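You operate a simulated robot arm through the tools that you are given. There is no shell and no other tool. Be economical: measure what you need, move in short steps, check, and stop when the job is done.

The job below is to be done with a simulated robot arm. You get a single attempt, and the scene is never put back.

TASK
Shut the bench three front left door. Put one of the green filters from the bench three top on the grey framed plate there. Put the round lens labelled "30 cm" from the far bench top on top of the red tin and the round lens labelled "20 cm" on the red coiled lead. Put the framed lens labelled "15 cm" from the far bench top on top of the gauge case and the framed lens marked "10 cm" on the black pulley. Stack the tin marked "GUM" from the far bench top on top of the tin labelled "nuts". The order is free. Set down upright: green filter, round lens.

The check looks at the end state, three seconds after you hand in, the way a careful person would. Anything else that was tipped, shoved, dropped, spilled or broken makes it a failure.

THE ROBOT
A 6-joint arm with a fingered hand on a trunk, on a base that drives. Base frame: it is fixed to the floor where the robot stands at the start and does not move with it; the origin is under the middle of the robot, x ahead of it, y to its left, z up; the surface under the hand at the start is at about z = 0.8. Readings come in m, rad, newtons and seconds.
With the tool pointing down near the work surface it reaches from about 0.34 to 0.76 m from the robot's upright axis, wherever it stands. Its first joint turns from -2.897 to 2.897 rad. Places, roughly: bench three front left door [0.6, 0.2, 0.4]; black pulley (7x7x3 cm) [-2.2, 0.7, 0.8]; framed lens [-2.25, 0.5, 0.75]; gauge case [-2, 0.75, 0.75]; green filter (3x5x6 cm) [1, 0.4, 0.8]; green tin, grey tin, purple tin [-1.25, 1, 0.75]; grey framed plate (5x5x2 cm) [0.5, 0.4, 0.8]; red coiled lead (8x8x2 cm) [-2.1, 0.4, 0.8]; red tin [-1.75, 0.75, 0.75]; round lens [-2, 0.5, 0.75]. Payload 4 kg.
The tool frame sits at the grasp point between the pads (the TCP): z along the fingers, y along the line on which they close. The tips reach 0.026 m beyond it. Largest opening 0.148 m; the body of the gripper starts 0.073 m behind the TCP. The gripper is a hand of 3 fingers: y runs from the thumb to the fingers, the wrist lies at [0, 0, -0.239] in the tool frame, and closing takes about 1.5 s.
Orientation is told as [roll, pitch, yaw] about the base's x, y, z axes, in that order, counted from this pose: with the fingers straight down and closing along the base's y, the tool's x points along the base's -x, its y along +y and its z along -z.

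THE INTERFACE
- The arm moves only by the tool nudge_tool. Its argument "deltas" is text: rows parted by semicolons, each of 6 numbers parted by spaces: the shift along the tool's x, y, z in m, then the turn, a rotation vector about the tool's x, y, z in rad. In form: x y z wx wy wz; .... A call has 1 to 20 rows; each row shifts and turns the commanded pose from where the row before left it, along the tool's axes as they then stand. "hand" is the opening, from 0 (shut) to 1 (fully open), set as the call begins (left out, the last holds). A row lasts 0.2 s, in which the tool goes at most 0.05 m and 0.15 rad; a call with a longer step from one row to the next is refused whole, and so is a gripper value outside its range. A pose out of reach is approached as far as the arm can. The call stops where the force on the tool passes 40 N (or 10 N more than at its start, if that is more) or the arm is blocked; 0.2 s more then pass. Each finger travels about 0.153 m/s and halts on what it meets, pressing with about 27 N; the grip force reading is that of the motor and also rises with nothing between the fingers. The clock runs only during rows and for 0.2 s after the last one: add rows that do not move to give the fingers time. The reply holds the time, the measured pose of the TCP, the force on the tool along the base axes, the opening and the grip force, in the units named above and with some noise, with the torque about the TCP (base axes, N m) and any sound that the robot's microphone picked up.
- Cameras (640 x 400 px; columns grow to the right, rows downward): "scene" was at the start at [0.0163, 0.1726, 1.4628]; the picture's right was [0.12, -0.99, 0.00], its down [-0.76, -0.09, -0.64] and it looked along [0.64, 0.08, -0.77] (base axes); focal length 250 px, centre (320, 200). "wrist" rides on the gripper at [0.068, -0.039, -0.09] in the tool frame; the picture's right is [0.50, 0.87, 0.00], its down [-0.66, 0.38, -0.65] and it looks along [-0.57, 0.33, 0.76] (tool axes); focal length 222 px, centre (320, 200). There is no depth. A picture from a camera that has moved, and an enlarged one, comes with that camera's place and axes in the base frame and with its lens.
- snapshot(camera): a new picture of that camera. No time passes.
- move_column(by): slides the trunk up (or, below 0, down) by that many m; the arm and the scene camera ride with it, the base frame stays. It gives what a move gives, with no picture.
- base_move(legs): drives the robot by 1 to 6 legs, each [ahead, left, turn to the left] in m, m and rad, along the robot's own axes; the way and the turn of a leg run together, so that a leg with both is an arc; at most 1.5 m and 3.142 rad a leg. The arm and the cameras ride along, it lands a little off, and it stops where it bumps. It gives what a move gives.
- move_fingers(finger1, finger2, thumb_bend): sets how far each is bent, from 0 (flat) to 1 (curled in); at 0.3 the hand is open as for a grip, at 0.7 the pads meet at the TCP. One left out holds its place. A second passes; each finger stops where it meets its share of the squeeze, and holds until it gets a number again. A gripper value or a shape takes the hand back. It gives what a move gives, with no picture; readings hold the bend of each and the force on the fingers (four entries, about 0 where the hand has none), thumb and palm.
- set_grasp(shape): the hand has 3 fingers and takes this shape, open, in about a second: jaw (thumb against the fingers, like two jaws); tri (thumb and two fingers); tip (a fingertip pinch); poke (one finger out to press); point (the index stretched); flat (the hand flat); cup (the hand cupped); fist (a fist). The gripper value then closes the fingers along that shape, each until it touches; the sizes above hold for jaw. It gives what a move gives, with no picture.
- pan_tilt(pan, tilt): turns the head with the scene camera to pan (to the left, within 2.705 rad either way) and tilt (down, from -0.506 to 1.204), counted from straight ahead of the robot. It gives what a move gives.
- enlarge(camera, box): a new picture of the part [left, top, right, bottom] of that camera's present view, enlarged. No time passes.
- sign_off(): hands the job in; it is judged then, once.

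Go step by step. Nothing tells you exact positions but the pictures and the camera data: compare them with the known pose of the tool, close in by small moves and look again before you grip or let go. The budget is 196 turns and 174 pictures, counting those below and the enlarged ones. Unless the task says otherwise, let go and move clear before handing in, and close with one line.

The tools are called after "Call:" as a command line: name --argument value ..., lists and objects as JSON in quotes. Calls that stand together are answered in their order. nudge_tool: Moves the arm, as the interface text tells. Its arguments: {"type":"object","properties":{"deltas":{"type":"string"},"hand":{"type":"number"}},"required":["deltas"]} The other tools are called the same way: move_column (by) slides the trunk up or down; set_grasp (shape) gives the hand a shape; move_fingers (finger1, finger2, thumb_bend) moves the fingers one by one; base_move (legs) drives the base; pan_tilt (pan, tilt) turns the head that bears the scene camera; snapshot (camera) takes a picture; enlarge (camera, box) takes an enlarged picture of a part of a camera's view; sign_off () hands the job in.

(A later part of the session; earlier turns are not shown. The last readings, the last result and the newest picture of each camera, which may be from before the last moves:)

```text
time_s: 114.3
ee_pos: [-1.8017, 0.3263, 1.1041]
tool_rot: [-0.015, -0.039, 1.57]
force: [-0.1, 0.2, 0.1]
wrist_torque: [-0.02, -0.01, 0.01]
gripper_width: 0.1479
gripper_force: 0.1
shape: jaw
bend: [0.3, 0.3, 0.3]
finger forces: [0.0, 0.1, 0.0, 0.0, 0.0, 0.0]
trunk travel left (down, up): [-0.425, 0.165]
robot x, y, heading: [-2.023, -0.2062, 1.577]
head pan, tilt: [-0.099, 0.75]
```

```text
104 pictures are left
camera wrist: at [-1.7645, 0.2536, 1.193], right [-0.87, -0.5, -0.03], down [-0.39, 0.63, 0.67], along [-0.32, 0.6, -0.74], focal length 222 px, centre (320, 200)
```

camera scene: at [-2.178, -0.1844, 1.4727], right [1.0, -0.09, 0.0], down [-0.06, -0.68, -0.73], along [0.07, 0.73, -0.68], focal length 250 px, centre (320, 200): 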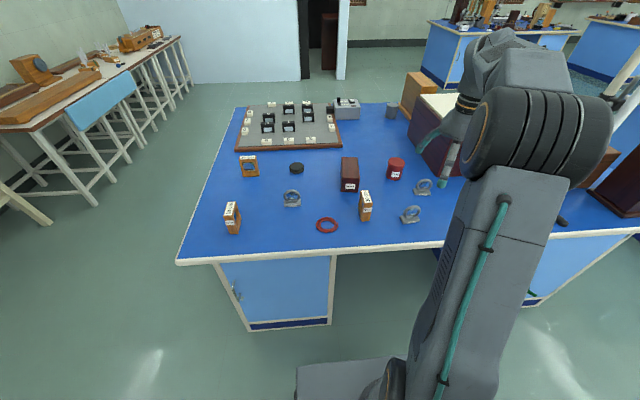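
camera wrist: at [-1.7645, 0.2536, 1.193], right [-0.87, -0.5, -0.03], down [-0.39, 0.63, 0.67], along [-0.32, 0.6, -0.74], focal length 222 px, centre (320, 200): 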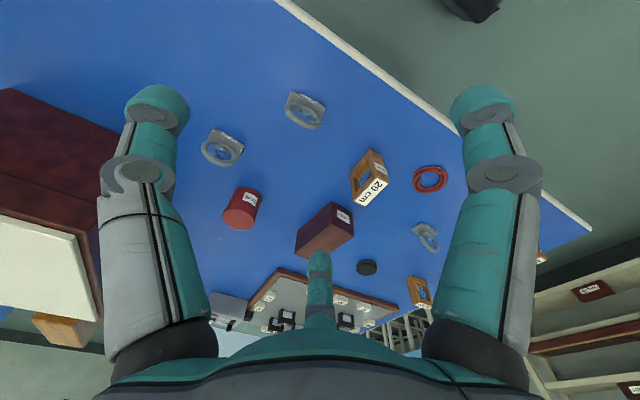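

Call:
enlarge --camera "scene" --box '[210, 90, 450, 250]'

Call:
enlarge --camera "wrist" --box '[190, 70, 460, 310]'

Call:
nudge_tool --deltas "0 0 0 -0.015 0.038 0;0 0 0 0 0 0"

```text
2.50 times, centred on (330, 170) of scene
camera zoom: at [-2.178, -0.1844, 1.4727], right [1.0, -0.09, 0.0], down [-0.06, -0.68, -0.73], along [0.07, 0.73, -0.68], focal length 625 px, centre (295, 275)
```

zoom: 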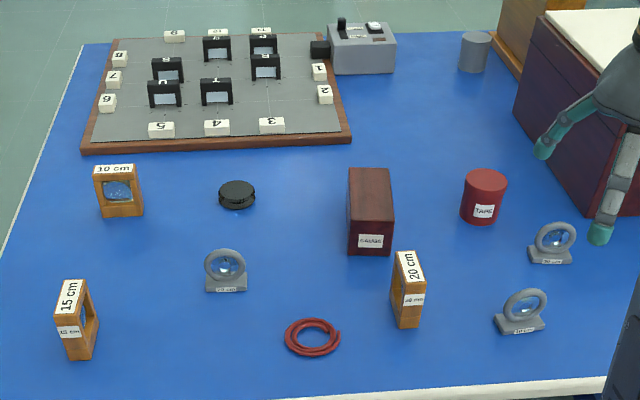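

```text
1.67 times, centred on (325, 190) of wrist
camera zoom: at [-1.7645, 0.2536, 1.193], right [-0.87, -0.5, -0.03], down [-0.39, 0.63, 0.67], along [-0.32, 0.6, -0.74], focal length 370 px, centre (312, 217)
```

zoom: 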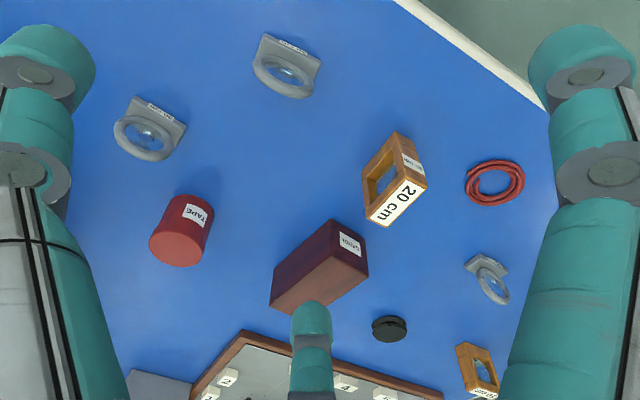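

```text
time_s: 114.9
ee_pos: [-1.7998, 0.3255, 1.1049]
tool_rot: [0.001, -0.001, 1.571]
force: [0.6, 0.1, -0.3]
wrist_torque: [0.02, 0.0, -0.02]
gripper_width: 0.1475
gripper_force: 0.1
shape: jaw
bend: [0.3, 0.3, 0.3]
finger forces: [0.1, 0.0, 0.0, 0.1, 0.1, 0.0]
trunk travel left (down, up): [-0.425, 0.165]
robot x, y, heading: [-2.0219, -0.2122, 1.576]
head pan, tilt: [-0.099, 0.75]
```

Call:
enlarge --camera "scene" --box '[280, 185, 310, 210]'

Call:
enlarge --camera "scene" --box '[392, 172, 440, 228]'

```text
16.00 times, centred on (295, 198) of scene
camera zoom: at [-2.1779, -0.1843, 1.4727], right [1.0, -0.09, 0.0], down [-0.06, -0.68, -0.73], along [0.07, 0.73, -0.68], focal length 4002 px, centre (720, 240)
```

zoom: 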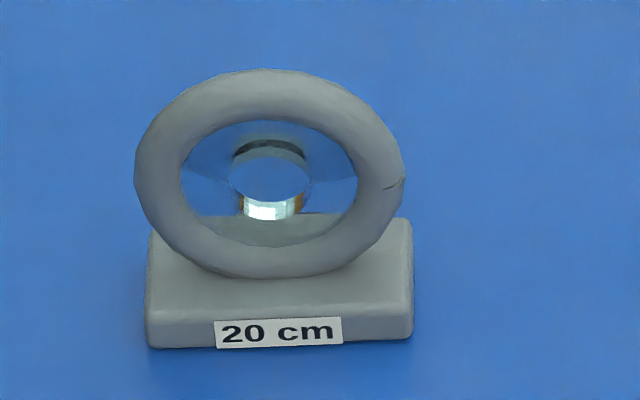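

```text
7.14 times, centred on (416, 200) of scene
camera zoom: at [-2.1779, -0.1843, 1.4727], right [1.0, -0.09, 0.0], down [-0.06, -0.68, -0.73], along [0.07, 0.73, -0.68], focal length 1787 px, centre (-366, 200)
```

zoom: 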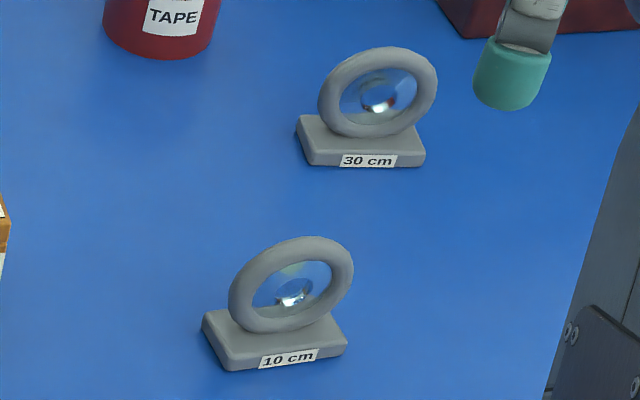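

Call:
base_move --legs '[[0.1, 0, 0]]'

Call:
nudge_tool --deltas "0 0 0 0 0 0.143;0 0 0 0 0 0.143;0 0 0 0 0 0.143;0 0 0 0 0 0.143;0 0 0 0 0 0.143;0 0 0 0 0 0.143;0 0 0 0 0 0.143;0 0 0 0 0 0.143;0 0 0 0 0 0.143;0 0 0 0 0 0.143;0 0 0 0 0 0.141;0 0 0 0 0 0"

Call:
nudge_tool --deltas "0.04 0.005 0 0 0 0;0.04 0.005 0 0 0 0;0.04 0.005 0 0 0 0;0.04 0.005 0 0 0 0;0.04 0.005 0 0 0 0;0.04 0.005 0 0 0 0;0.04 0.005 0 0 0 0;0.04 0.005 0 0 0 0;0.04 0.005 0 0 0 0;0.04 0.005 0 0 0 0;0 0 0.04 0 0 0;0 0 0.04 0 0 0;0 0 0 0 0 0" --hand 0.5

Call:
snapshot --camera "wrist"

```text
time_s: 116.1
ee_pos: [-1.8003, 0.4262, 1.1052]
tool_rot: [0.0, -0.001, 1.571]
force: [-0.7, 0.7, 0.3]
wrist_torque: [-0.03, -0.02, -0.02]
gripper_width: 0.1479
gripper_force: 0.1
shape: jaw
bend: [0.3, 0.3, 0.3]
finger forces: [0.1, 0.1, 0.0, 0.0, 0.0, 0.1]
trunk travel left (down, up): [-0.425, 0.165]
robot x, y, heading: [-2.0239, -0.1069, 1.576]
head pan, tilt: [-0.099, 0.75]
```

```text
time_s: 118.7
ee_pos: [-1.8016, 0.4267, 1.1044]
tool_rot: [0.003, 0.0, -0.004]
force: [-0.2, 0.0, 0.5]
wrist_torque: [-0.01, 0.01, 0.0]
gripper_width: 0.148
gripper_force: 0.1
shape: jaw
bend: [0.3, 0.3, 0.3]
finger forces: [0.0, 0.1, 0.0, 0.1, 0.0, 0.0]
trunk travel left (down, up): [-0.425, 0.165]
robot x, y, heading: [-2.0234, -0.1038, 1.572]
head pan, tilt: [-0.099, 0.75]
```

```text
time_s: 121.5
ee_pos: [-2.1987, 0.476, 1.0238]
tool_rot: [0.002, 0.001, -0.002]
force: [-0.5, 0.2, 0.0]
wrist_torque: [-0.01, 0.0, -0.02]
gripper_width: 0.0744
gripper_force: 0.3
shape: jaw
bend: [0.36, 0.36, 0.7]
finger forces: [0.1, 0.0, 0.1, 0.0, 0.0, 0.0]
trunk travel left (down, up): [-0.425, 0.165]
robot x, y, heading: [-2.0234, -0.1061, 1.575]
head pan, tilt: [-0.099, 0.75]
```

```text
99 pictures are left
camera wrist: at [-2.2679, 0.437, 1.114], right [-0.5, 0.87, 0.0], down [0.66, 0.38, 0.65], along [0.57, 0.33, -0.76], focal length 222 px, centre (320, 200)
```

wrist: 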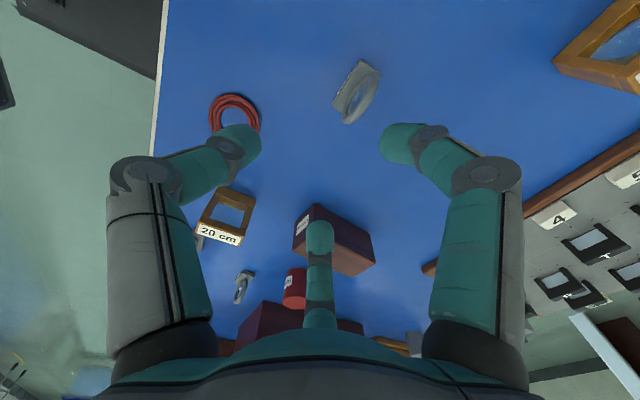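

Call:
enlarge --camera "wrist" --box '[310, 45, 410, 135]'

```text
4.44 times, centred on (360, 90) of wrist
camera zoom: at [-2.2679, 0.437, 1.114], right [-0.5, 0.87, 0.0], down [0.66, 0.38, 0.65], along [0.57, 0.33, -0.76], focal length 987 px, centre (142, 689)
```

zoom: 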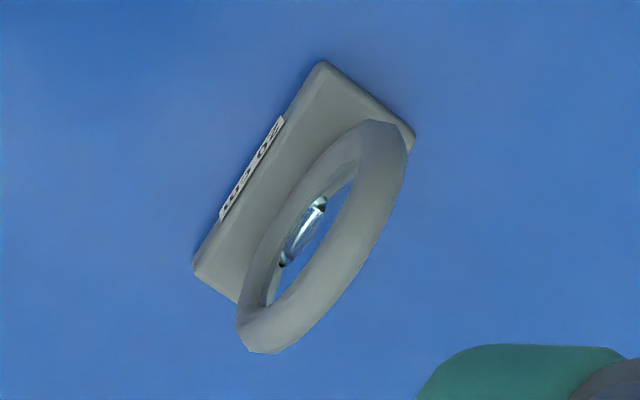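

Call:
nudge_tool --deltas "0.022 0.041 0 0 0 0;0 0 0.04 0 0 0;0 0 0.04 0 0 0;0 0 0 0 0 0"

Call:
enlarge --camera "wrist" --box '[220, 70, 420, 230]'

```text
time_s: 122.5
ee_pos: [-2.222, 0.519, 0.9447]
tool_rot: [0.002, -0.001, -0.001]
force: [-0.2, 1.4, 0.4]
wrist_torque: [-0.02, -0.01, 0.03]
gripper_width: 0.0743
gripper_force: 0.0
shape: jaw
bend: [0.36, 0.36, 0.7]
finger forces: [0.0, 0.0, 0.1, 0.0, 0.0, 0.0]
trunk travel left (down, up): [-0.425, 0.165]
robot x, y, heading: [-2.0303, -0.1069, 1.577]
head pan, tilt: [-0.099, 0.75]
```

```text
2.50 times, centred on (320, 150) of wrist
camera zoom: at [-2.2919, 0.4777, 1.0352], right [-0.5, 0.87, 0.0], down [0.66, 0.38, 0.65], along [0.57, 0.33, -0.76], focal length 555 px, centre (320, 325)
```

zoom: 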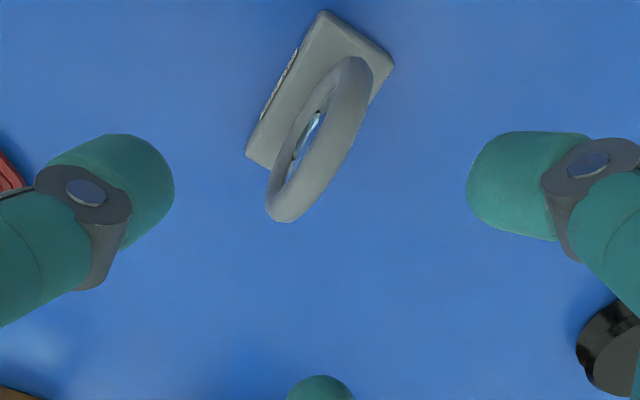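

Call:
nudge_tool --deltas "0 0 0.03 0 0 0;0 0 0.025 0 0 0;0 0 0.013 0 0 0;0 0 0 0 0 0"

Call:
nudge_tool --deltas "0 0 0 0 0 0;0 0 0 0 0 0;0 0 0 0 0 0;0 0 0 0 0 0;0 0 0 0 0 0;0 0 0 0 0 0" --hand 0

Call:
enlarge --camera "wrist" --box '[220, 90, 420, 250]'

```text
time_s: 123.5
ee_pos: [-2.2237, 0.5185, 0.8767]
tool_rot: [0.002, 0.0, -0.003]
force: [-0.8, -0.1, 0.1]
wrist_torque: [0.02, 0.01, -0.01]
gripper_width: 0.0745
gripper_force: 0.1
shape: jaw
bend: [0.36, 0.36, 0.7]
finger forces: [0.0, 0.0, 0.0, 0.0, 0.0, 0.1]
trunk travel left (down, up): [-0.425, 0.165]
robot x, y, heading: [-2.0276, -0.1077, 1.577]
head pan, tilt: [-0.099, 0.75]
```

```text
time_s: 124.9
ee_pos: [-2.2247, 0.5192, 0.8768]
tool_rot: [0.002, 0.001, -0.002]
force: [0.3, 0.4, 0.0]
wrist_torque: [0.02, 0.01, 0.01]
gripper_width: 0.0119
gripper_force: 27.4
shape: jaw
bend: [0.73, 0.73, 0.7]
finger forces: [0.1, 0.0, 0.0, 0.0, 25.4, 0.0]
trunk travel left (down, up): [-0.425, 0.165]
robot x, y, heading: [-2.0246, -0.1076, 1.58]
head pan, tilt: [-0.099, 0.75]
```

```text
2.50 times, centred on (320, 170) of wrist
camera zoom: at [-2.2929, 0.4784, 0.9671], right [-0.5, 0.87, 0.0], down [0.66, 0.38, 0.65], along [0.57, 0.33, -0.76], focal length 555 px, centre (320, 275)
```

zoom: 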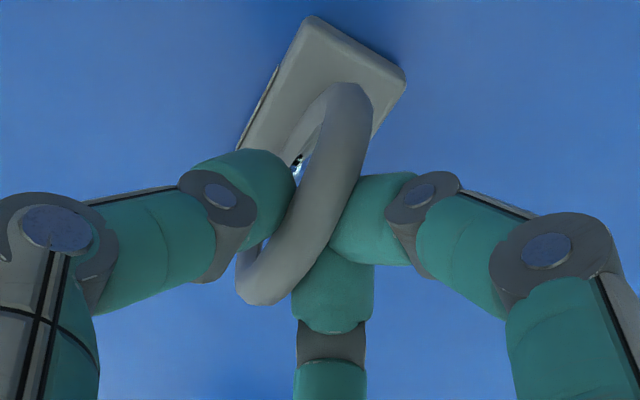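

Call:
nudge_tool --deltas "0 0 -0.01 0 0 0;0 0 -0.03 0 0 0;0 0 -0.03 0 0 0;0 0 0 0 0 0"

Call:
enlarge --camera "wrist" --box '[220, 90, 420, 250]'

Call:
enlarge --camera "scene" --box '[220, 120, 380, 240]'

```text
time_s: 125.9
ee_pos: [-2.2229, 0.517, 0.9467]
tool_rot: [0.002, 0.001, -0.002]
force: [-0.2, 0.6, -0.9]
wrist_torque: [0.02, 0.02, 0.0]
gripper_width: 0.0121
gripper_force: 27.5
shape: jaw
bend: [0.73, 0.73, 0.7]
finger forces: [0.0, 0.0, 0.1, 0.0, 25.6, 0.0]
trunk travel left (down, up): [-0.425, 0.165]
robot x, y, heading: [-2.0255, -0.1078, 1.58]
head pan, tilt: [-0.099, 0.75]
```

```text
2.50 times, centred on (320, 170) of wrist
camera zoom: at [-2.2923, 0.4775, 1.0362], right [-0.5, 0.87, 0.0], down [0.66, 0.38, 0.65], along [0.57, 0.33, -0.76], focal length 555 px, centre (320, 275)
```

zoom: 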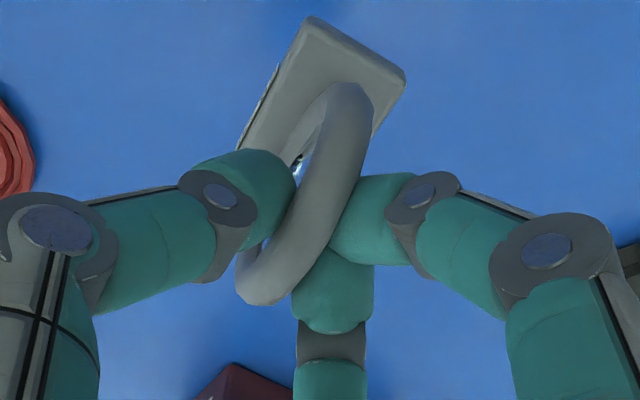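

```text
3.33 times, centred on (300, 180) of scene
camera zoom: at [-2.1788, -0.083, 1.4727], right [1.0, -0.09, 0.0], down [-0.06, -0.68, -0.73], along [0.07, 0.73, -0.68], focal length 834 px, centre (387, 267)
```

zoom: 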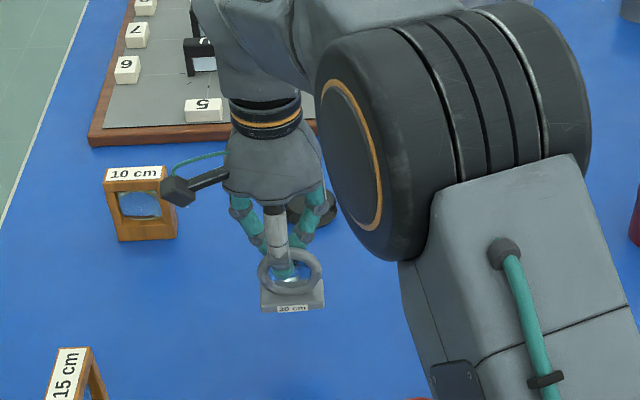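

Call:
nudge_tool --deltas "-0.02 -0.027 -0.01 0 0 0;-0.02 -0.027 0 0 0 0;-0.02 -0.027 0 0 0 0;-0.02 -0.025 0 0 0 0;0 0 0 0 0 0"

Call:
snapshot --camera "wrist"

Call:
enlarge --camera "scene" --box '[270, 170, 390, 270]'

```text
time_s: 127.1
ee_pos: [-2.1409, 0.4136, 0.9558]
tool_rot: [0.003, 0.002, -0.001]
force: [0.2, -0.9, -0.9]
wrist_torque: [-0.02, 0.0, 0.0]
gripper_width: 0.0123
gripper_force: 26.7
shape: jaw
bend: [0.73, 0.73, 0.7]
finger forces: [0.1, 0.0, 0.0, 0.0, 25.5, 0.0]
trunk travel left (down, up): [-0.425, 0.165]
robot x, y, heading: [-2.0253, -0.1078, 1.576]
head pan, tilt: [-0.099, 0.75]
```

```text
93 pictures are left
camera wrist: at [-2.2105, 0.3729, 1.0468], right [-0.5, 0.87, 0.0], down [0.66, 0.38, 0.65], along [0.57, 0.33, -0.76], focal length 222 px, centre (320, 200)
```

wrist: 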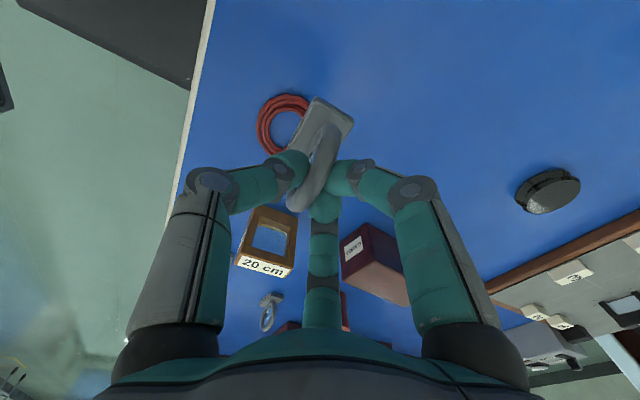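

```text
4.00 times, centred on (330, 220) of scene
camera zoom: at [-2.1786, -0.0831, 1.4727], right [1.0, -0.09, 0.0], down [-0.06, -0.68, -0.73], along [0.07, 0.73, -0.68], focal length 1000 px, centre (280, 120)
```

zoom: 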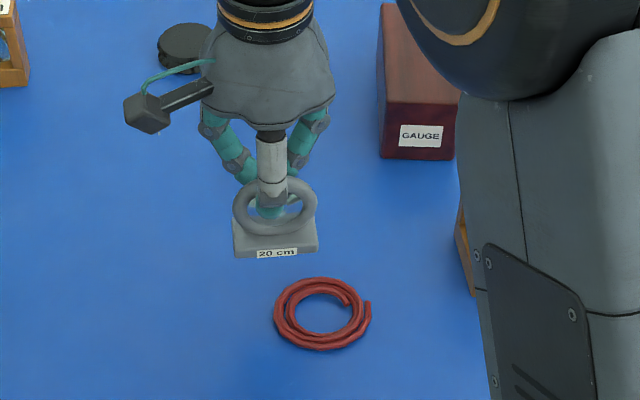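

Call:
nudge_tool --deltas "-0.016 -0.007 0 0 0 0;-0.016 -0.007 0 0 0 0;0 0 0.02 0 0 0;0 0 0.022 0 0 0;0 0 0 0 0 0"

Call:
enlarge --camera "wrist" --box '[240, 60, 400, 220]'

Call:
enlarge --camera "scene" --box '[290, 200, 370, 260]'

```text
time_s: 128.3
ee_pos: [-2.1108, 0.3991, 0.9148]
tool_rot: [0.002, 0.0, -0.003]
force: [-0.4, -0.2, -0.7]
wrist_torque: [-0.03, -0.04, -0.01]
gripper_width: 0.0119
gripper_force: 26.7
shape: jaw
bend: [0.73, 0.73, 0.7]
finger forces: [0.0, 0.0, 0.1, 0.1, 25.5, 0.1]
trunk travel left (down, up): [-0.425, 0.165]
robot x, y, heading: [-2.0242, -0.1097, 1.582]
head pan, tilt: [-0.099, 0.75]
```

```text
2.50 times, centred on (320, 140) of wrist
camera zoom: at [-2.1802, 0.3588, 1.0052], right [-0.5, 0.87, 0.0], down [0.66, 0.38, 0.65], along [0.57, 0.33, -0.76], focal length 555 px, centre (320, 350)
```

zoom: 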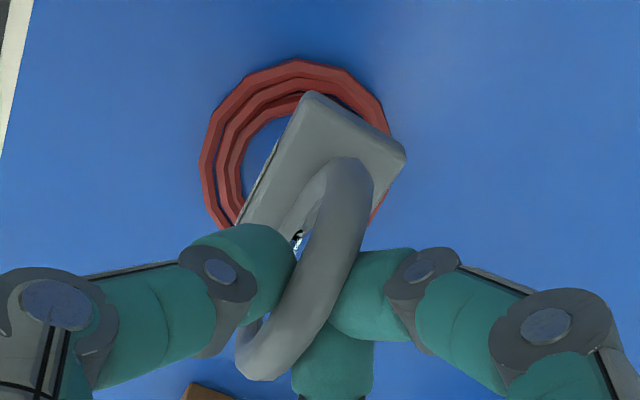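

```text
6.67 times, centred on (330, 230) of scene
camera zoom: at [-2.1788, -0.0827, 1.4727], right [1.0, -0.09, 0.0], down [-0.06, -0.68, -0.73], along [0.07, 0.73, -0.68], focal length 1667 px, centre (253, 0)
```

zoom: 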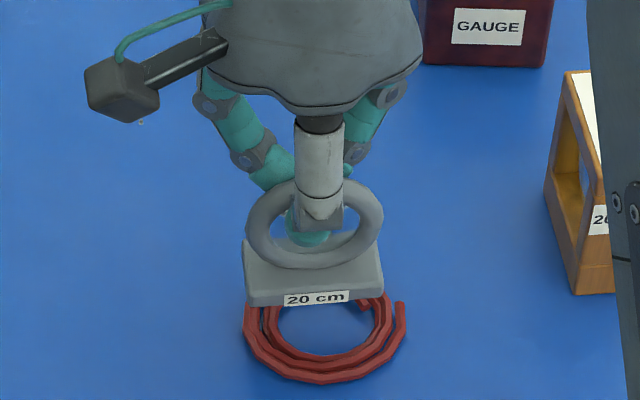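

Call:
nudge_tool --deltas "-0.003 0.002 0.015 0 0 0;0 0 0.003 0 0 0;0 0 0.002 0 0 0;0 0 0 0 0 0"

Call:
enlarge --camera "scene" --box '[290, 200, 370, 260]'

```text
time_s: 129.3
ee_pos: [-2.1079, 0.3999, 0.8945]
tool_rot: [0.003, 0.0, -0.003]
force: [-0.7, 0.7, 0.1]
wrist_torque: [0.03, 0.01, -0.02]
gripper_width: 0.0119
gripper_force: 26.9
shape: jaw
bend: [0.73, 0.73, 0.7]
finger forces: [0.0, 0.1, 0.1, 0.1, 25.5, 0.1]
trunk travel left (down, up): [-0.425, 0.165]
robot x, y, heading: [-2.0236, -0.1058, 1.582]
head pan, tilt: [-0.099, 0.75]
```

```text
6.67 times, centred on (330, 230) of scene
camera zoom: at [-2.1788, -0.0829, 1.4727], right [1.0, -0.09, 0.0], down [-0.06, -0.68, -0.73], along [0.07, 0.73, -0.68], focal length 1667 px, centre (253, 0)
```

zoom: 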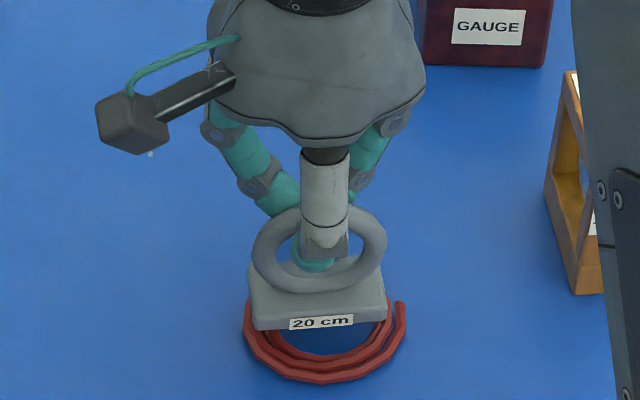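

Call:
nudge_tool --deltas "0 0 0.002 0 0 0;0 0 0.002 0 0 0;0 0 0 0 0 0"

Call:
nudge_tool --deltas "0 0 0.0015 0 0 0;0 0 0.0015 0 0 0;0 0 0 0 0 0"

```text
time_s: 130.1
ee_pos: [-2.1076, 0.4001, 0.8909]
tool_rot: [-0.001, 0.0, -0.001]
force: [-0.2, -0.3, -1.6]
wrist_torque: [0.01, 0.01, -0.02]
gripper_width: 0.0123
gripper_force: 27.2
shape: jaw
bend: [0.73, 0.73, 0.7]
finger forces: [0.1, 0.1, 0.0, 0.1, 25.5, 0.0]
trunk travel left (down, up): [-0.425, 0.165]
robot x, y, heading: [-2.0239, -0.1061, 1.582]
head pan, tilt: [-0.099, 0.75]
```

```text
time_s: 130.9
ee_pos: [-2.107, 0.3997, 0.8876]
tool_rot: [0.003, 0.0, -0.001]
force: [0.4, 0.2, -1.2]
wrist_torque: [-0.01, 0.01, -0.02]
gripper_width: 0.0121
gripper_force: 27.5
shape: jaw
bend: [0.73, 0.73, 0.7]
finger forces: [0.1, 0.1, 0.0, 0.0, 25.4, 0.0]
trunk travel left (down, up): [-0.425, 0.165]
robot x, y, heading: [-2.0262, -0.1059, 1.576]
head pan, tilt: [-0.099, 0.75]
```

Call:
nudge_tool --deltas "0 0 0.001 0 0 0;0 0 0.001 0 0 0;0 0 0.001 0 0 0;0 0 0 0 0 0"

Call:
enlarge --camera "scene" --box '[300, 215, 360, 255]'

```text
time_s: 131.9
ee_pos: [-2.107, 0.3989, 0.887]
tool_rot: [0.004, 0.001, -0.001]
force: [-0.1, 3.2, 11.7]
wrist_torque: [-0.04, 0.05, 0.01]
gripper_width: 0.012
gripper_force: 26.7
shape: jaw
bend: [0.73, 0.73, 0.69]
finger forces: [0.1, 0.0, 0.0, 0.0, 26.4, 0.0]
trunk travel left (down, up): [-0.425, 0.165]
robot x, y, heading: [-2.0242, -0.1086, 1.579]
head pan, tilt: [-0.099, 0.75]
```

```text
10.00 times, centred on (330, 235) of scene
camera zoom: at [-2.1787, -0.0834, 1.4729], right [1.0, -0.09, 0.0], down [-0.06, -0.68, -0.73], along [0.07, 0.73, -0.68], focal length 2501 px, centre (220, -150)
```

zoom: 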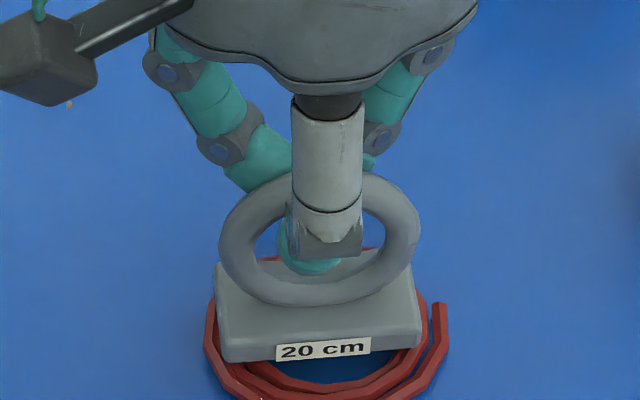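

Call:
nudge_tool --deltas "0 0 -0.0015 0 0 0;0 0 0 0 0 0"

Call:
nudge_tool --deltas "0 0 0 0 0 0;0 0 0 0 0 0;0 0 0 0 0 0;0 0 0 0 0 0;0 0 0 0 0 0" --hand 0.45

Call:
nudge_tool --deltas "0 0 -0.02 0 0 0;0 0 -0.03 0 0 0;0 0 -0.04 0 0 0;0 0 0 0 0 0"

Call:
enlarge --camera "scene" --box '[290, 200, 370, 260]'

```text
time_s: 132.5
ee_pos: [-2.1072, 0.4, 0.8864]
tool_rot: [0.001, -0.002, -0.001]
force: [-0.1, 1.2, 4.2]
wrist_torque: [-0.02, -0.01, -0.01]
gripper_width: 0.0118
gripper_force: 27.5
shape: jaw
bend: [0.73, 0.73, 0.69]
finger forces: [0.0, 0.0, 0.1, 0.0, 26.5, 0.0]
trunk travel left (down, up): [-0.425, 0.165]
robot x, y, heading: [-2.0216, -0.1138, 1.579]
head pan, tilt: [-0.099, 0.75]
```

```text
time_s: 133.7
ee_pos: [-2.1084, 0.4007, 0.887]
tool_rot: [0.001, 0.0, -0.002]
force: [-0.3, 0.0, 0.3]
wrist_torque: [0.01, -0.01, 0.0]
gripper_width: 0.066
gripper_force: 0.2
shape: jaw
bend: [0.39, 0.39, 0.7]
finger forces: [0.0, 0.0, 0.0, 0.0, 0.0, 0.0]
trunk travel left (down, up): [-0.425, 0.165]
robot x, y, heading: [-2.0262, -0.1053, 1.577]
head pan, tilt: [-0.099, 0.75]
```

```text
time_s: 134.7
ee_pos: [-2.1077, 0.3996, 0.9772]
tool_rot: [0.003, 0.001, -0.002]
force: [-0.7, -1.2, -0.1]
wrist_torque: [0.0, 0.0, 0.01]
gripper_width: 0.0662
gripper_force: 0.0
shape: jaw
bend: [0.39, 0.39, 0.7]
finger forces: [0.0, 0.1, 0.0, 0.1, 0.0, 0.0]
trunk travel left (down, up): [-0.425, 0.165]
robot x, y, heading: [-2.0282, -0.1098, 1.581]
head pan, tilt: [-0.099, 0.75]
```

```text
6.67 times, centred on (330, 230) of scene
camera zoom: at [-2.1787, -0.0832, 1.4727], right [1.0, -0.09, 0.0], down [-0.06, -0.68, -0.73], along [0.07, 0.73, -0.68], focal length 1667 px, centre (253, 0)
```

zoom: 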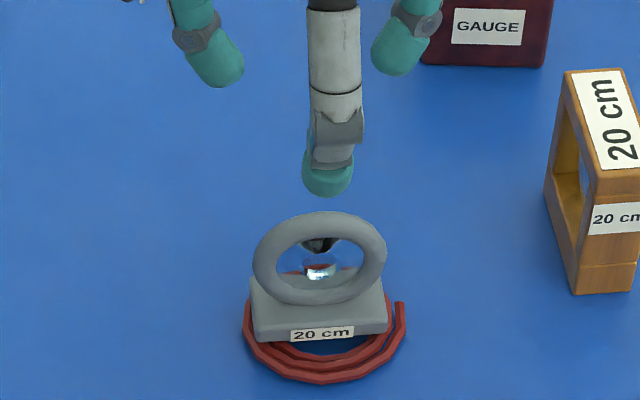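

Call:
base_move --legs '[[0.05, 0.18, 0]]'

Call:
nudge_tool --deltas "0.02 -0.02 -0.04 0 0 -0.14;0 0 -0.03 0 0 -0.143;0 0 0 0 0 -0.143;0 0 0 0 0 -0.143;0 0 0 0 0 -0.143;0 0 0 0 0 -0.143;0 0 0 0 0 -0.143;0 0 0 0 0 -0.143;0 0 0 0 0 -0.143;0 0 0 0 0 -0.143;0 0 0 0 0 -0.143;0 0 0 0 0 0" --hand 0.6

Call:
snapshot --camera "wrist"

Call:
snapshot --camera "scene"

```text
time_s: 136.2
ee_pos: [-2.2913, 0.449, 0.9766]
tool_rot: [0.002, 0.0, 0.0]
force: [-0.7, -0.2, -0.6]
wrist_torque: [-0.02, 0.01, -0.01]
gripper_width: 0.0663
gripper_force: 0.0
shape: jaw
bend: [0.39, 0.39, 0.7]
finger forces: [0.0, 0.0, 0.0, 0.0, 0.0, 0.0]
trunk travel left (down, up): [-0.425, 0.165]
robot x, y, heading: [-2.208, -0.059, 1.576]
head pan, tilt: [-0.099, 0.75]
```

```text
time_s: 138.8
ee_pos: [-2.3107, 0.4291, 1.0445]
tool_rot: [0.001, -0.001, 1.568]
force: [-0.1, -0.7, -0.4]
wrist_torque: [0.01, -0.01, 0.02]
gripper_width: 0.0882
gripper_force: 0.1
shape: jaw
bend: [0.32, 0.32, 0.7]
finger forces: [0.0, 0.0, 0.1, 0.1, 0.0, 0.0]
trunk travel left (down, up): [-0.425, 0.165]
robot x, y, heading: [-2.2106, -0.0522, 1.576]
head pan, tilt: [-0.099, 0.75]
```

```text
86 pictures are left
camera wrist: at [-2.2738, 0.3595, 1.1365], right [-0.87, -0.5, 0.0], down [-0.38, 0.66, 0.65], along [-0.33, 0.57, -0.76], focal length 222 px, centre (320, 200)
```

wrist: 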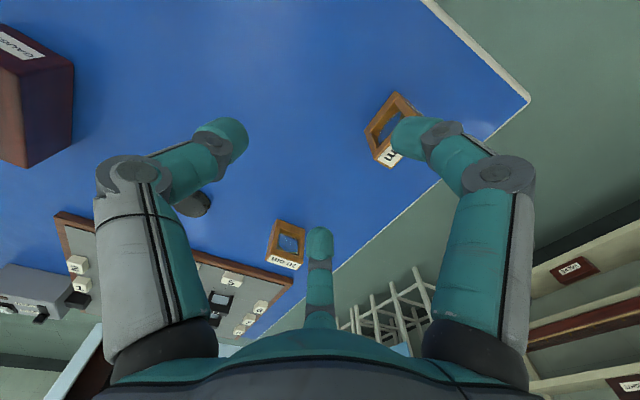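

```text
85 pictures are left
camera scene: at [-2.3628, -0.034, 1.4727], right [1.0, -0.09, 0.0], down [-0.06, -0.68, -0.73], along [0.07, 0.73, -0.68], focal length 250 px, centre (320, 200)
```

scene: 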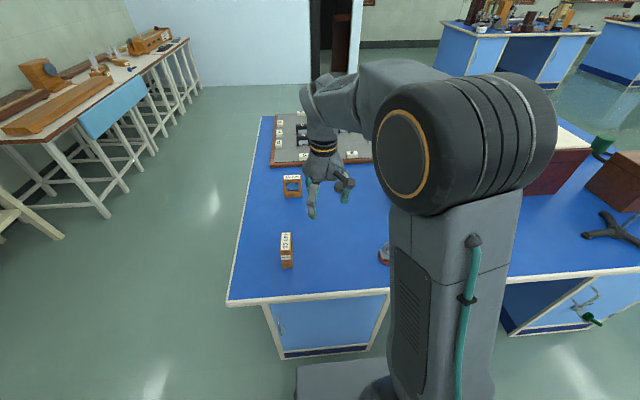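

Call:
nudge_tool --deltas "0.01 0.035 0 0 0 0;0.01 0.035 0 0 0 0;0.01 0.035 0 0 0 0;0 0 0 0 0 0"

Call:
enlarge --camera "wrist" --box '[210, 50, 430, 230]'

```text
time_s: 139.8
ee_pos: [-2.4154, 0.3998, 1.0454]
tool_rot: [-0.001, -0.002, 1.566]
force: [0.8, 0.9, -0.1]
wrist_torque: [-0.04, 0.02, 0.01]
gripper_width: 0.0883
gripper_force: 0.1
shape: jaw
bend: [0.32, 0.32, 0.7]
finger forces: [0.0, 0.0, 0.0, 0.0, 0.0, 0.0]
trunk travel left (down, up): [-0.425, 0.165]
robot x, y, heading: [-2.2098, -0.0572, 1.576]
head pan, tilt: [-0.099, 0.75]
```

```text
2.22 times, centred on (320, 140) of wrist
camera zoom: at [-2.3785, 0.3309, 1.136], right [-0.87, -0.5, 0.0], down [-0.38, 0.66, 0.65], along [-0.32, 0.57, -0.76], focal length 494 px, centre (320, 333)
```

zoom: 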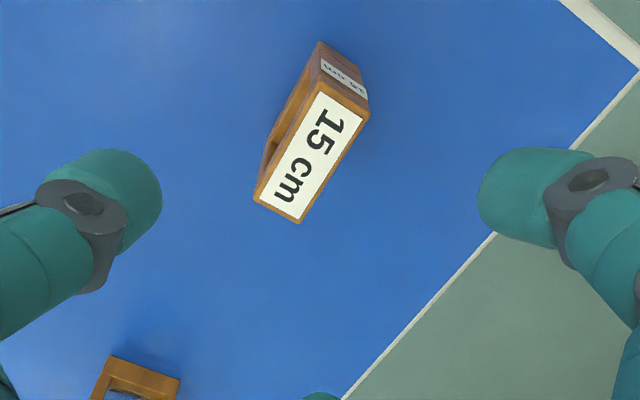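

Call:
nudge_tool --deltas "-0.018 0.004 0 0 0 0;0 0 0.04 0 0 0;0 0 0.04 0 0 0;0 0 0.03 0 0 0;0 0 0 0 0 0"

Call:
enlarge --camera "wrist" --box '[210, 70, 430, 250]'

```text
time_s: 141.0
ee_pos: [-2.4186, 0.4163, 0.9362]
tool_rot: [0.0, -0.002, 1.567]
force: [-0.9, -0.6, 0.4]
wrist_torque: [0.01, -0.01, -0.01]
gripper_width: 0.0881
gripper_force: 0.1
shape: jaw
bend: [0.32, 0.32, 0.7]
finger forces: [0.0, 0.0, 0.1, 0.0, 0.0, 0.1]
trunk travel left (down, up): [-0.425, 0.165]
robot x, y, heading: [-2.2095, -0.0542, 1.578]
head pan, tilt: [-0.099, 0.75]
```

```text
2.22 times, centred on (320, 160) of wrist
camera zoom: at [-2.3811, 0.3464, 1.0252], right [-0.87, -0.5, 0.0], down [-0.38, 0.66, 0.65], along [-0.32, 0.57, -0.76], focal length 494 px, centre (320, 289)
```

zoom: 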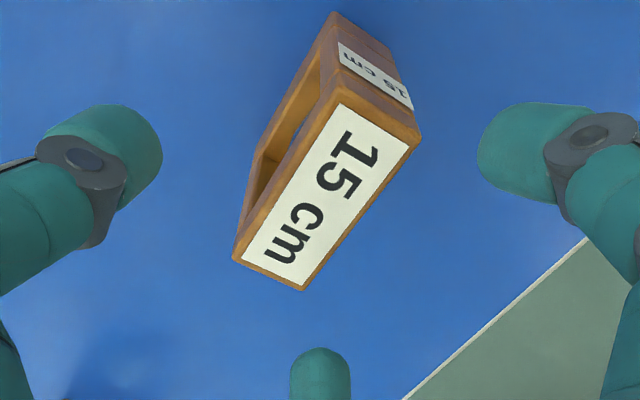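

Call:
nudge_tool --deltas "0 0 0.025 0 0 0;0 0 0.021 0 0 0;0 0 0 0 0 0"

Call:
nudge_tool --deltas "0 0 0 0 0 0;0 0 0 0 0 0;0 0 0 0 0 0;0 0 0 0 0 0;0 0 0 0 0 0;0 0 0 0 0 0" --hand 0

Call:
enlarge --camera "wrist" --box '[210, 90, 430, 270]'

```text
time_s: 141.8
ee_pos: [-2.4195, 0.4151, 0.8917]
tool_rot: [-0.001, -0.002, 1.565]
force: [-0.4, -0.3, 0.3]
wrist_torque: [-0.01, -0.01, 0.01]
gripper_width: 0.0882
gripper_force: 0.1
shape: jaw
bend: [0.32, 0.32, 0.7]
finger forces: [0.0, 0.0, 0.0, 0.0, 0.0, 0.0]
trunk travel left (down, up): [-0.425, 0.165]
robot x, y, heading: [-2.208, -0.0565, 1.574]
head pan, tilt: [-0.099, 0.75]
```

```text
time_s: 143.2
ee_pos: [-2.4189, 0.4144, 0.8912]
tool_rot: [-0.001, -0.001, 1.568]
force: [0.4, -0.4, -1.0]
wrist_torque: [-0.02, 0.0, 0.01]
gripper_width: 0.0344
gripper_force: 27.2
shape: jaw
bend: [0.78, 0.76, 0.7]
finger forces: [20.6, 18.6, 0.1, 0.0, 26.7, 0.0]
trunk travel left (down, up): [-0.425, 0.165]
robot x, y, heading: [-2.211, -0.0582, 1.572]
head pan, tilt: [-0.099, 0.75]
```

```text
2.22 times, centred on (320, 180) of wrist
camera zoom: at [-2.3813, 0.3459, 0.9818], right [-0.87, -0.5, 0.0], down [-0.38, 0.66, 0.65], along [-0.32, 0.57, -0.76], focal length 494 px, centre (320, 244)
```

zoom: 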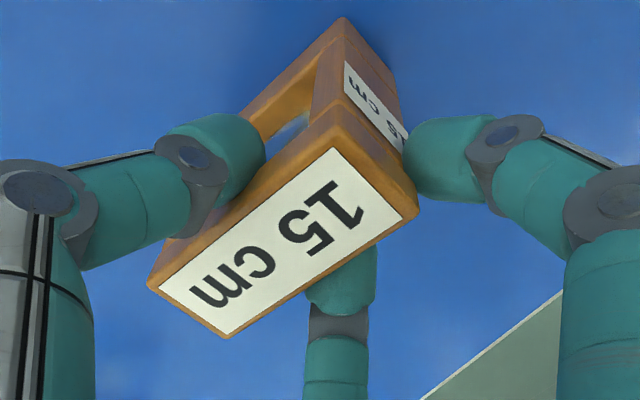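

Call:
nudge_tool --deltas "0 0 -0.01 0 0 0;0 0 -0.02 0 0 0;0 0 -0.03 0 0 0;0 0 0 0 0 0"

Call:
enlarge --camera "wrist" --box '[210, 90, 430, 270]'

Call:
enlarge --camera "scene" --box '[230, 150, 370, 290]'

```text
time_s: 144.2
ee_pos: [-2.4222, 0.4157, 0.9518]
tool_rot: [0.0, -0.002, 1.566]
force: [0.3, 0.9, -1.9]
wrist_torque: [-0.03, 0.03, -0.06]
gripper_width: 0.0339
gripper_force: 27.1
shape: jaw
bend: [0.78, 0.76, 0.7]
finger forces: [20.6, 18.4, 0.1, 0.0, 26.6, 0.0]
trunk travel left (down, up): [-0.425, 0.165]
robot x, y, heading: [-2.2091, -0.0623, 1.575]
head pan, tilt: [-0.099, 0.75]
```

```text
2.22 times, centred on (320, 180) of wrist
camera zoom: at [-2.384, 0.3475, 1.042], right [-0.87, -0.5, 0.0], down [-0.38, 0.66, 0.65], along [-0.32, 0.57, -0.76], focal length 494 px, centre (320, 244)
```

zoom: 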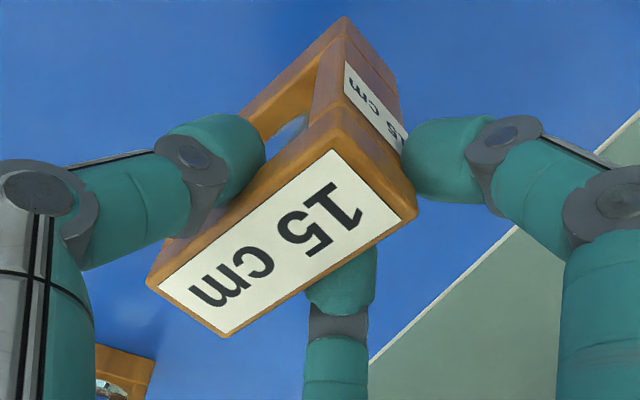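

```text
2.86 times, centred on (300, 220) of scene
camera zoom: at [-2.3627, -0.0342, 1.4727], right [1.0, -0.09, 0.0], down [-0.06, -0.68, -0.73], along [0.07, 0.73, -0.68], focal length 715 px, centre (377, 143)
```

zoom: 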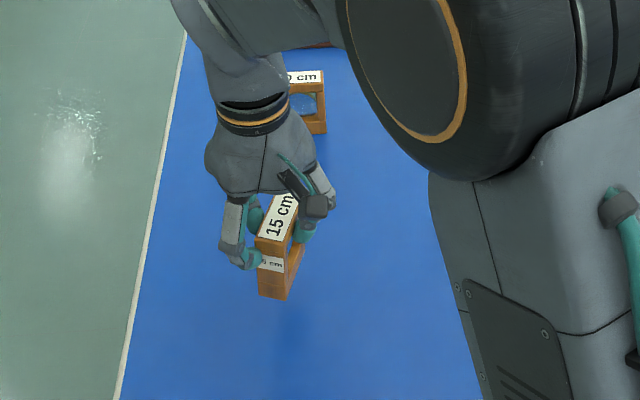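

Call:
nudge_tool --deltas "0 0 -0.04 0 0 0;0 0 -0.04 0 0 0;0 0 -0.02 0 0 0;0 0 0 0 0 0"

Call:
base_move --legs '[[0, -0.2, 0]]'

Call:
nudge_tool --deltas "-0.04 -0.03 0 0 0 -0.08;-0.04 -0.03 0 0 0 -0.08;-0.04 -0.03 0 0 0 -0.078;-0.027 -0.03 0 0 0 0;0 0 0 0 0 0"

Call:
snapshot --camera "wrist"

Call:
snapshot --camera "scene"

```text
time_s: 145.2
ee_pos: [-2.4201, 0.4173, 1.0511]
tool_rot: [0.0, -0.003, 1.568]
force: [0.1, 0.2, -0.5]
wrist_torque: [-0.01, 0.01, 0.02]
gripper_width: 0.0342
gripper_force: 27.5
shape: jaw
bend: [0.78, 0.76, 0.7]
finger forces: [20.3, 18.5, 0.0, 0.0, 26.4, 0.1]
trunk travel left (down, up): [-0.425, 0.165]
robot x, y, heading: [-2.2086, -0.0599, 1.579]
head pan, tilt: [-0.099, 0.75]
```

```text
time_s: 146.8
ee_pos: [-2.2222, 0.4183, 1.0504]
tool_rot: [-0.001, -0.002, 1.569]
force: [-0.8, -0.5, -1.0]
wrist_torque: [0.01, 0.01, -0.02]
gripper_width: 0.0341
gripper_force: 27.3
shape: jaw
bend: [0.78, 0.76, 0.7]
finger forces: [20.3, 18.5, 0.0, 0.1, 26.5, 0.1]
trunk travel left (down, up): [-0.425, 0.165]
robot x, y, heading: [-2.0071, -0.0599, 1.583]
head pan, tilt: [-0.099, 0.75]
```

```text
time_s: 148.0
ee_pos: [-2.1192, 0.5789, 1.0515]
tool_rot: [-0.001, 0.001, 1.807]
force: [-0.2, -0.6, -1.0]
wrist_torque: [0.03, 0.04, -0.04]
gripper_width: 0.0338
gripper_force: 26.8
shape: jaw
bend: [0.78, 0.76, 0.7]
finger forces: [20.5, 18.6, 0.0, 0.0, 26.4, 0.0]
trunk travel left (down, up): [-0.425, 0.165]
robot x, y, heading: [-2.0102, -0.0567, 1.579]
head pan, tilt: [-0.099, 0.75]
```

```text
79 pictures are left
camera wrist: at [-2.0668, 0.5207, 1.1413], right [-0.72, -0.69, 0.0], down [-0.52, 0.55, 0.65], along [-0.45, 0.47, -0.76], focal length 222 px, centre (320, 200)
```

wrist: 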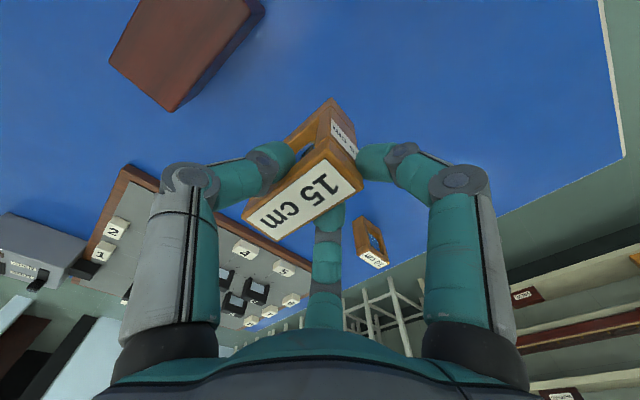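

```text
78 pictures are left
camera scene: at [-2.164, -0.0327, 1.4727], right [1.0, -0.09, 0.0], down [-0.06, -0.68, -0.73], along [0.07, 0.73, -0.68], focal length 250 px, centre (320, 200)
```

scene: 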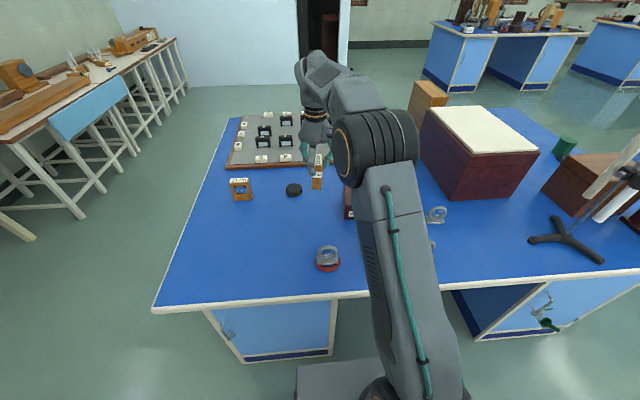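

Call:
nudge_tool --deltas "-0.005 -0.037 0 0 0 0;-0.005 -0.037 0 0 0 0;-0.005 -0.037 0 0 0 0;-0.005 -0.037 0 0 0 0;0 0 0.02 0 0 0;0 0 0 0 0 0"

Call:
snapshot --camera "wrist"

Call:
enlarge --camera "scene" --box '[300, 110, 440, 230]'

```text
time_s: 149.4
ee_pos: [-1.9826, 0.6327, 1.0288]
tool_rot: [0.0, -0.002, 1.808]
force: [0.2, -0.3, -1.2]
wrist_torque: [0.01, 0.0, -0.01]
gripper_width: 0.0337
gripper_force: 27.3
shape: jaw
bend: [0.78, 0.76, 0.7]
finger forces: [20.2, 18.7, 0.0, 0.0, 26.4, 0.0]
trunk travel left (down, up): [-0.425, 0.165]
robot x, y, heading: [-2.0131, -0.0588, 1.577]
head pan, tilt: [-0.099, 0.75]
```

```text
77 pictures are left
camera wrist: at [-1.93, 0.5752, 1.1204], right [-0.72, -0.69, 0.0], down [-0.52, 0.55, 0.65], along [-0.45, 0.47, -0.76], focal length 222 px, centre (320, 200)
```

wrist: 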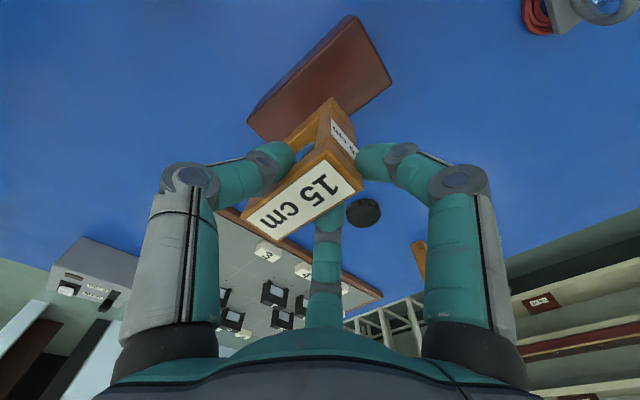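

```text
3.33 times, centred on (370, 170) of scene
camera zoom: at [-2.1643, -0.0331, 1.4727], right [1.0, -0.09, 0.0], down [-0.06, -0.68, -0.73], along [0.07, 0.73, -0.68], focal length 834 px, centre (153, 300)
```

zoom: 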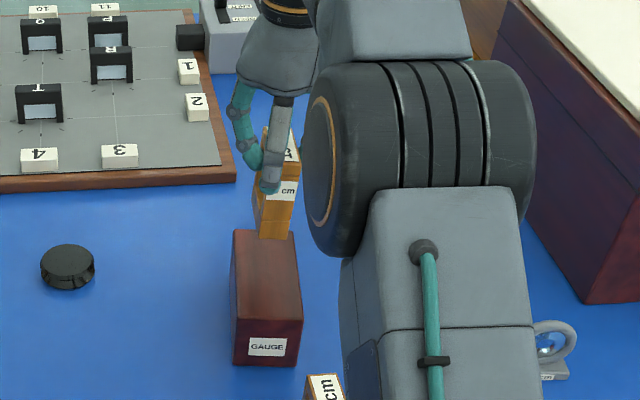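

Call:
nudge_tool --deltas "0.003 0.005 0 0 0 0;0.003 0.0046 0 0 0 0.134;0 0 0.02 0 0 0;0 0 0.02 0 0 0;0 0 0 0 0 0"

Call:
enlarge --camera "wrist" --box '[210, 10, 430, 190]'

Call:
enlarge --camera "scene" --box '[340, 140, 400, 230]'

```text
time_s: 150.6
ee_pos: [-1.9891, 0.625, 0.992]
tool_rot: [-0.001, -0.003, 1.674]
force: [-0.5, 0.4, -0.7]
wrist_torque: [-0.01, 0.02, 0.03]
gripper_width: 0.0337
gripper_force: 26.9
shape: jaw
bend: [0.78, 0.76, 0.7]
finger forces: [20.2, 18.8, 0.0, 0.1, 26.2, 0.0]
trunk travel left (down, up): [-0.425, 0.165]
robot x, y, heading: [-2.0122, -0.054, 1.579]
head pan, tilt: [-0.099, 0.75]
```

```text
2.22 times, centred on (320, 100) of wrist
camera zoom: at [-1.9448, 0.5599, 1.0819], right [-0.81, -0.59, 0.0], down [-0.44, 0.61, 0.65], along [-0.38, 0.53, -0.76], focal length 494 px, centre (320, 422)
```

zoom: 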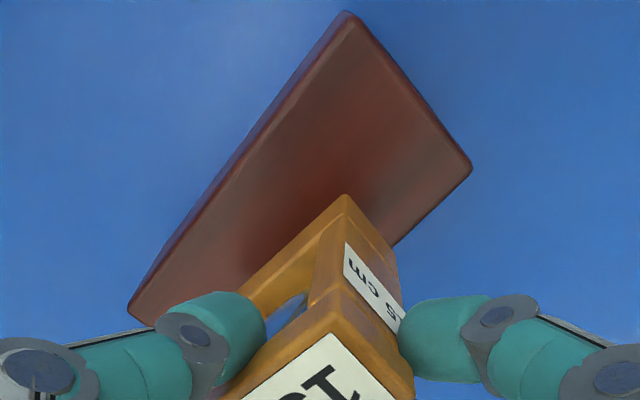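

```text
4.44 times, centred on (370, 185) of scene
camera zoom: at [-2.1642, -0.0329, 1.4727], right [1.0, -0.09, 0.0], down [-0.06, -0.68, -0.73], along [0.07, 0.73, -0.68], focal length 1112 px, centre (98, 267)
```

zoom: 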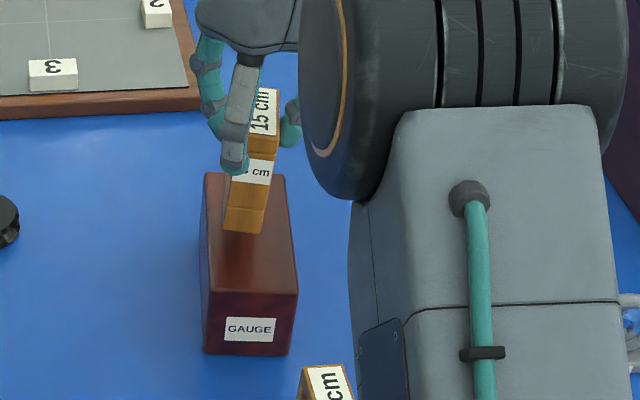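

Call:
nudge_tool --deltas "0.001 -0.009 0 0 0 -0.05;0 0 0.01 0 0 0;0 0 0.004 0 0 0;0 0 0 0 0 0"

Call:
enlarge --camera "scene" --box '[340, 140, 400, 230]'

Call:
enlarge --camera "wrist" --box '[210, 10, 430, 190]'

```text
time_s: 151.6
ee_pos: [-1.9793, 0.6238, 0.9787]
tool_rot: [0.0, 0.001, 1.722]
force: [-0.1, -0.4, -0.7]
wrist_torque: [-0.04, 0.02, 0.01]
gripper_width: 0.0337
gripper_force: 26.9
shape: jaw
bend: [0.78, 0.76, 0.7]
finger forces: [20.2, 19.1, 0.0, 0.0, 26.2, 0.1]
trunk travel left (down, up): [-0.425, 0.165]
robot x, y, heading: [-2.0129, -0.0534, 1.58]
head pan, tilt: [-0.099, 0.75]
```

```text
4.44 times, centred on (370, 185) of scene
camera zoom: at [-2.1642, -0.033, 1.4727], right [1.0, -0.09, 0.0], down [-0.06, -0.68, -0.73], along [0.07, 0.73, -0.68], focal length 1112 px, centre (98, 267)
```

zoom: 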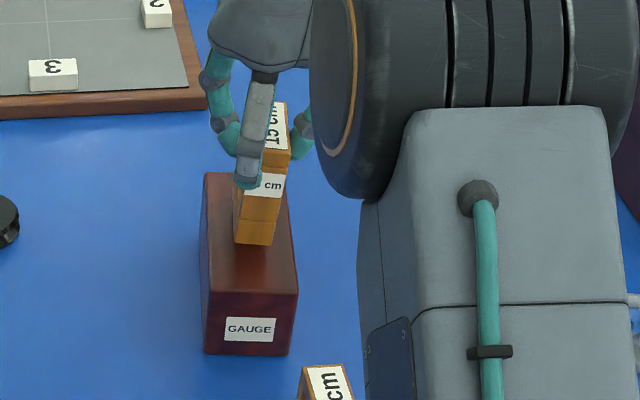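

```text
2.22 times, centred on (320, 100) of wrist
camera zoom: at [-1.9325, 0.5619, 1.0686], right [-0.78, -0.63, 0.0], down [-0.47, 0.59, 0.65], along [-0.41, 0.51, -0.76], focal length 494 px, centre (320, 422)
```

zoom: 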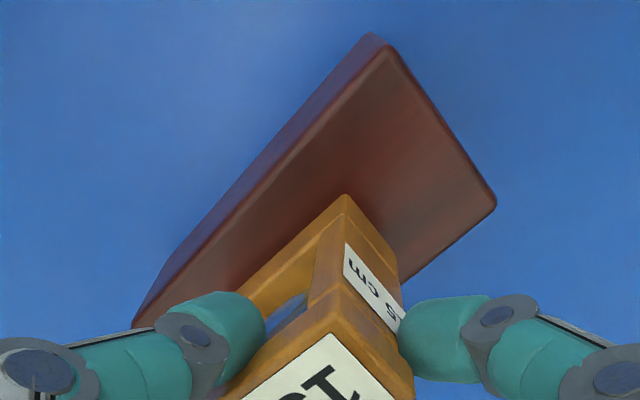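

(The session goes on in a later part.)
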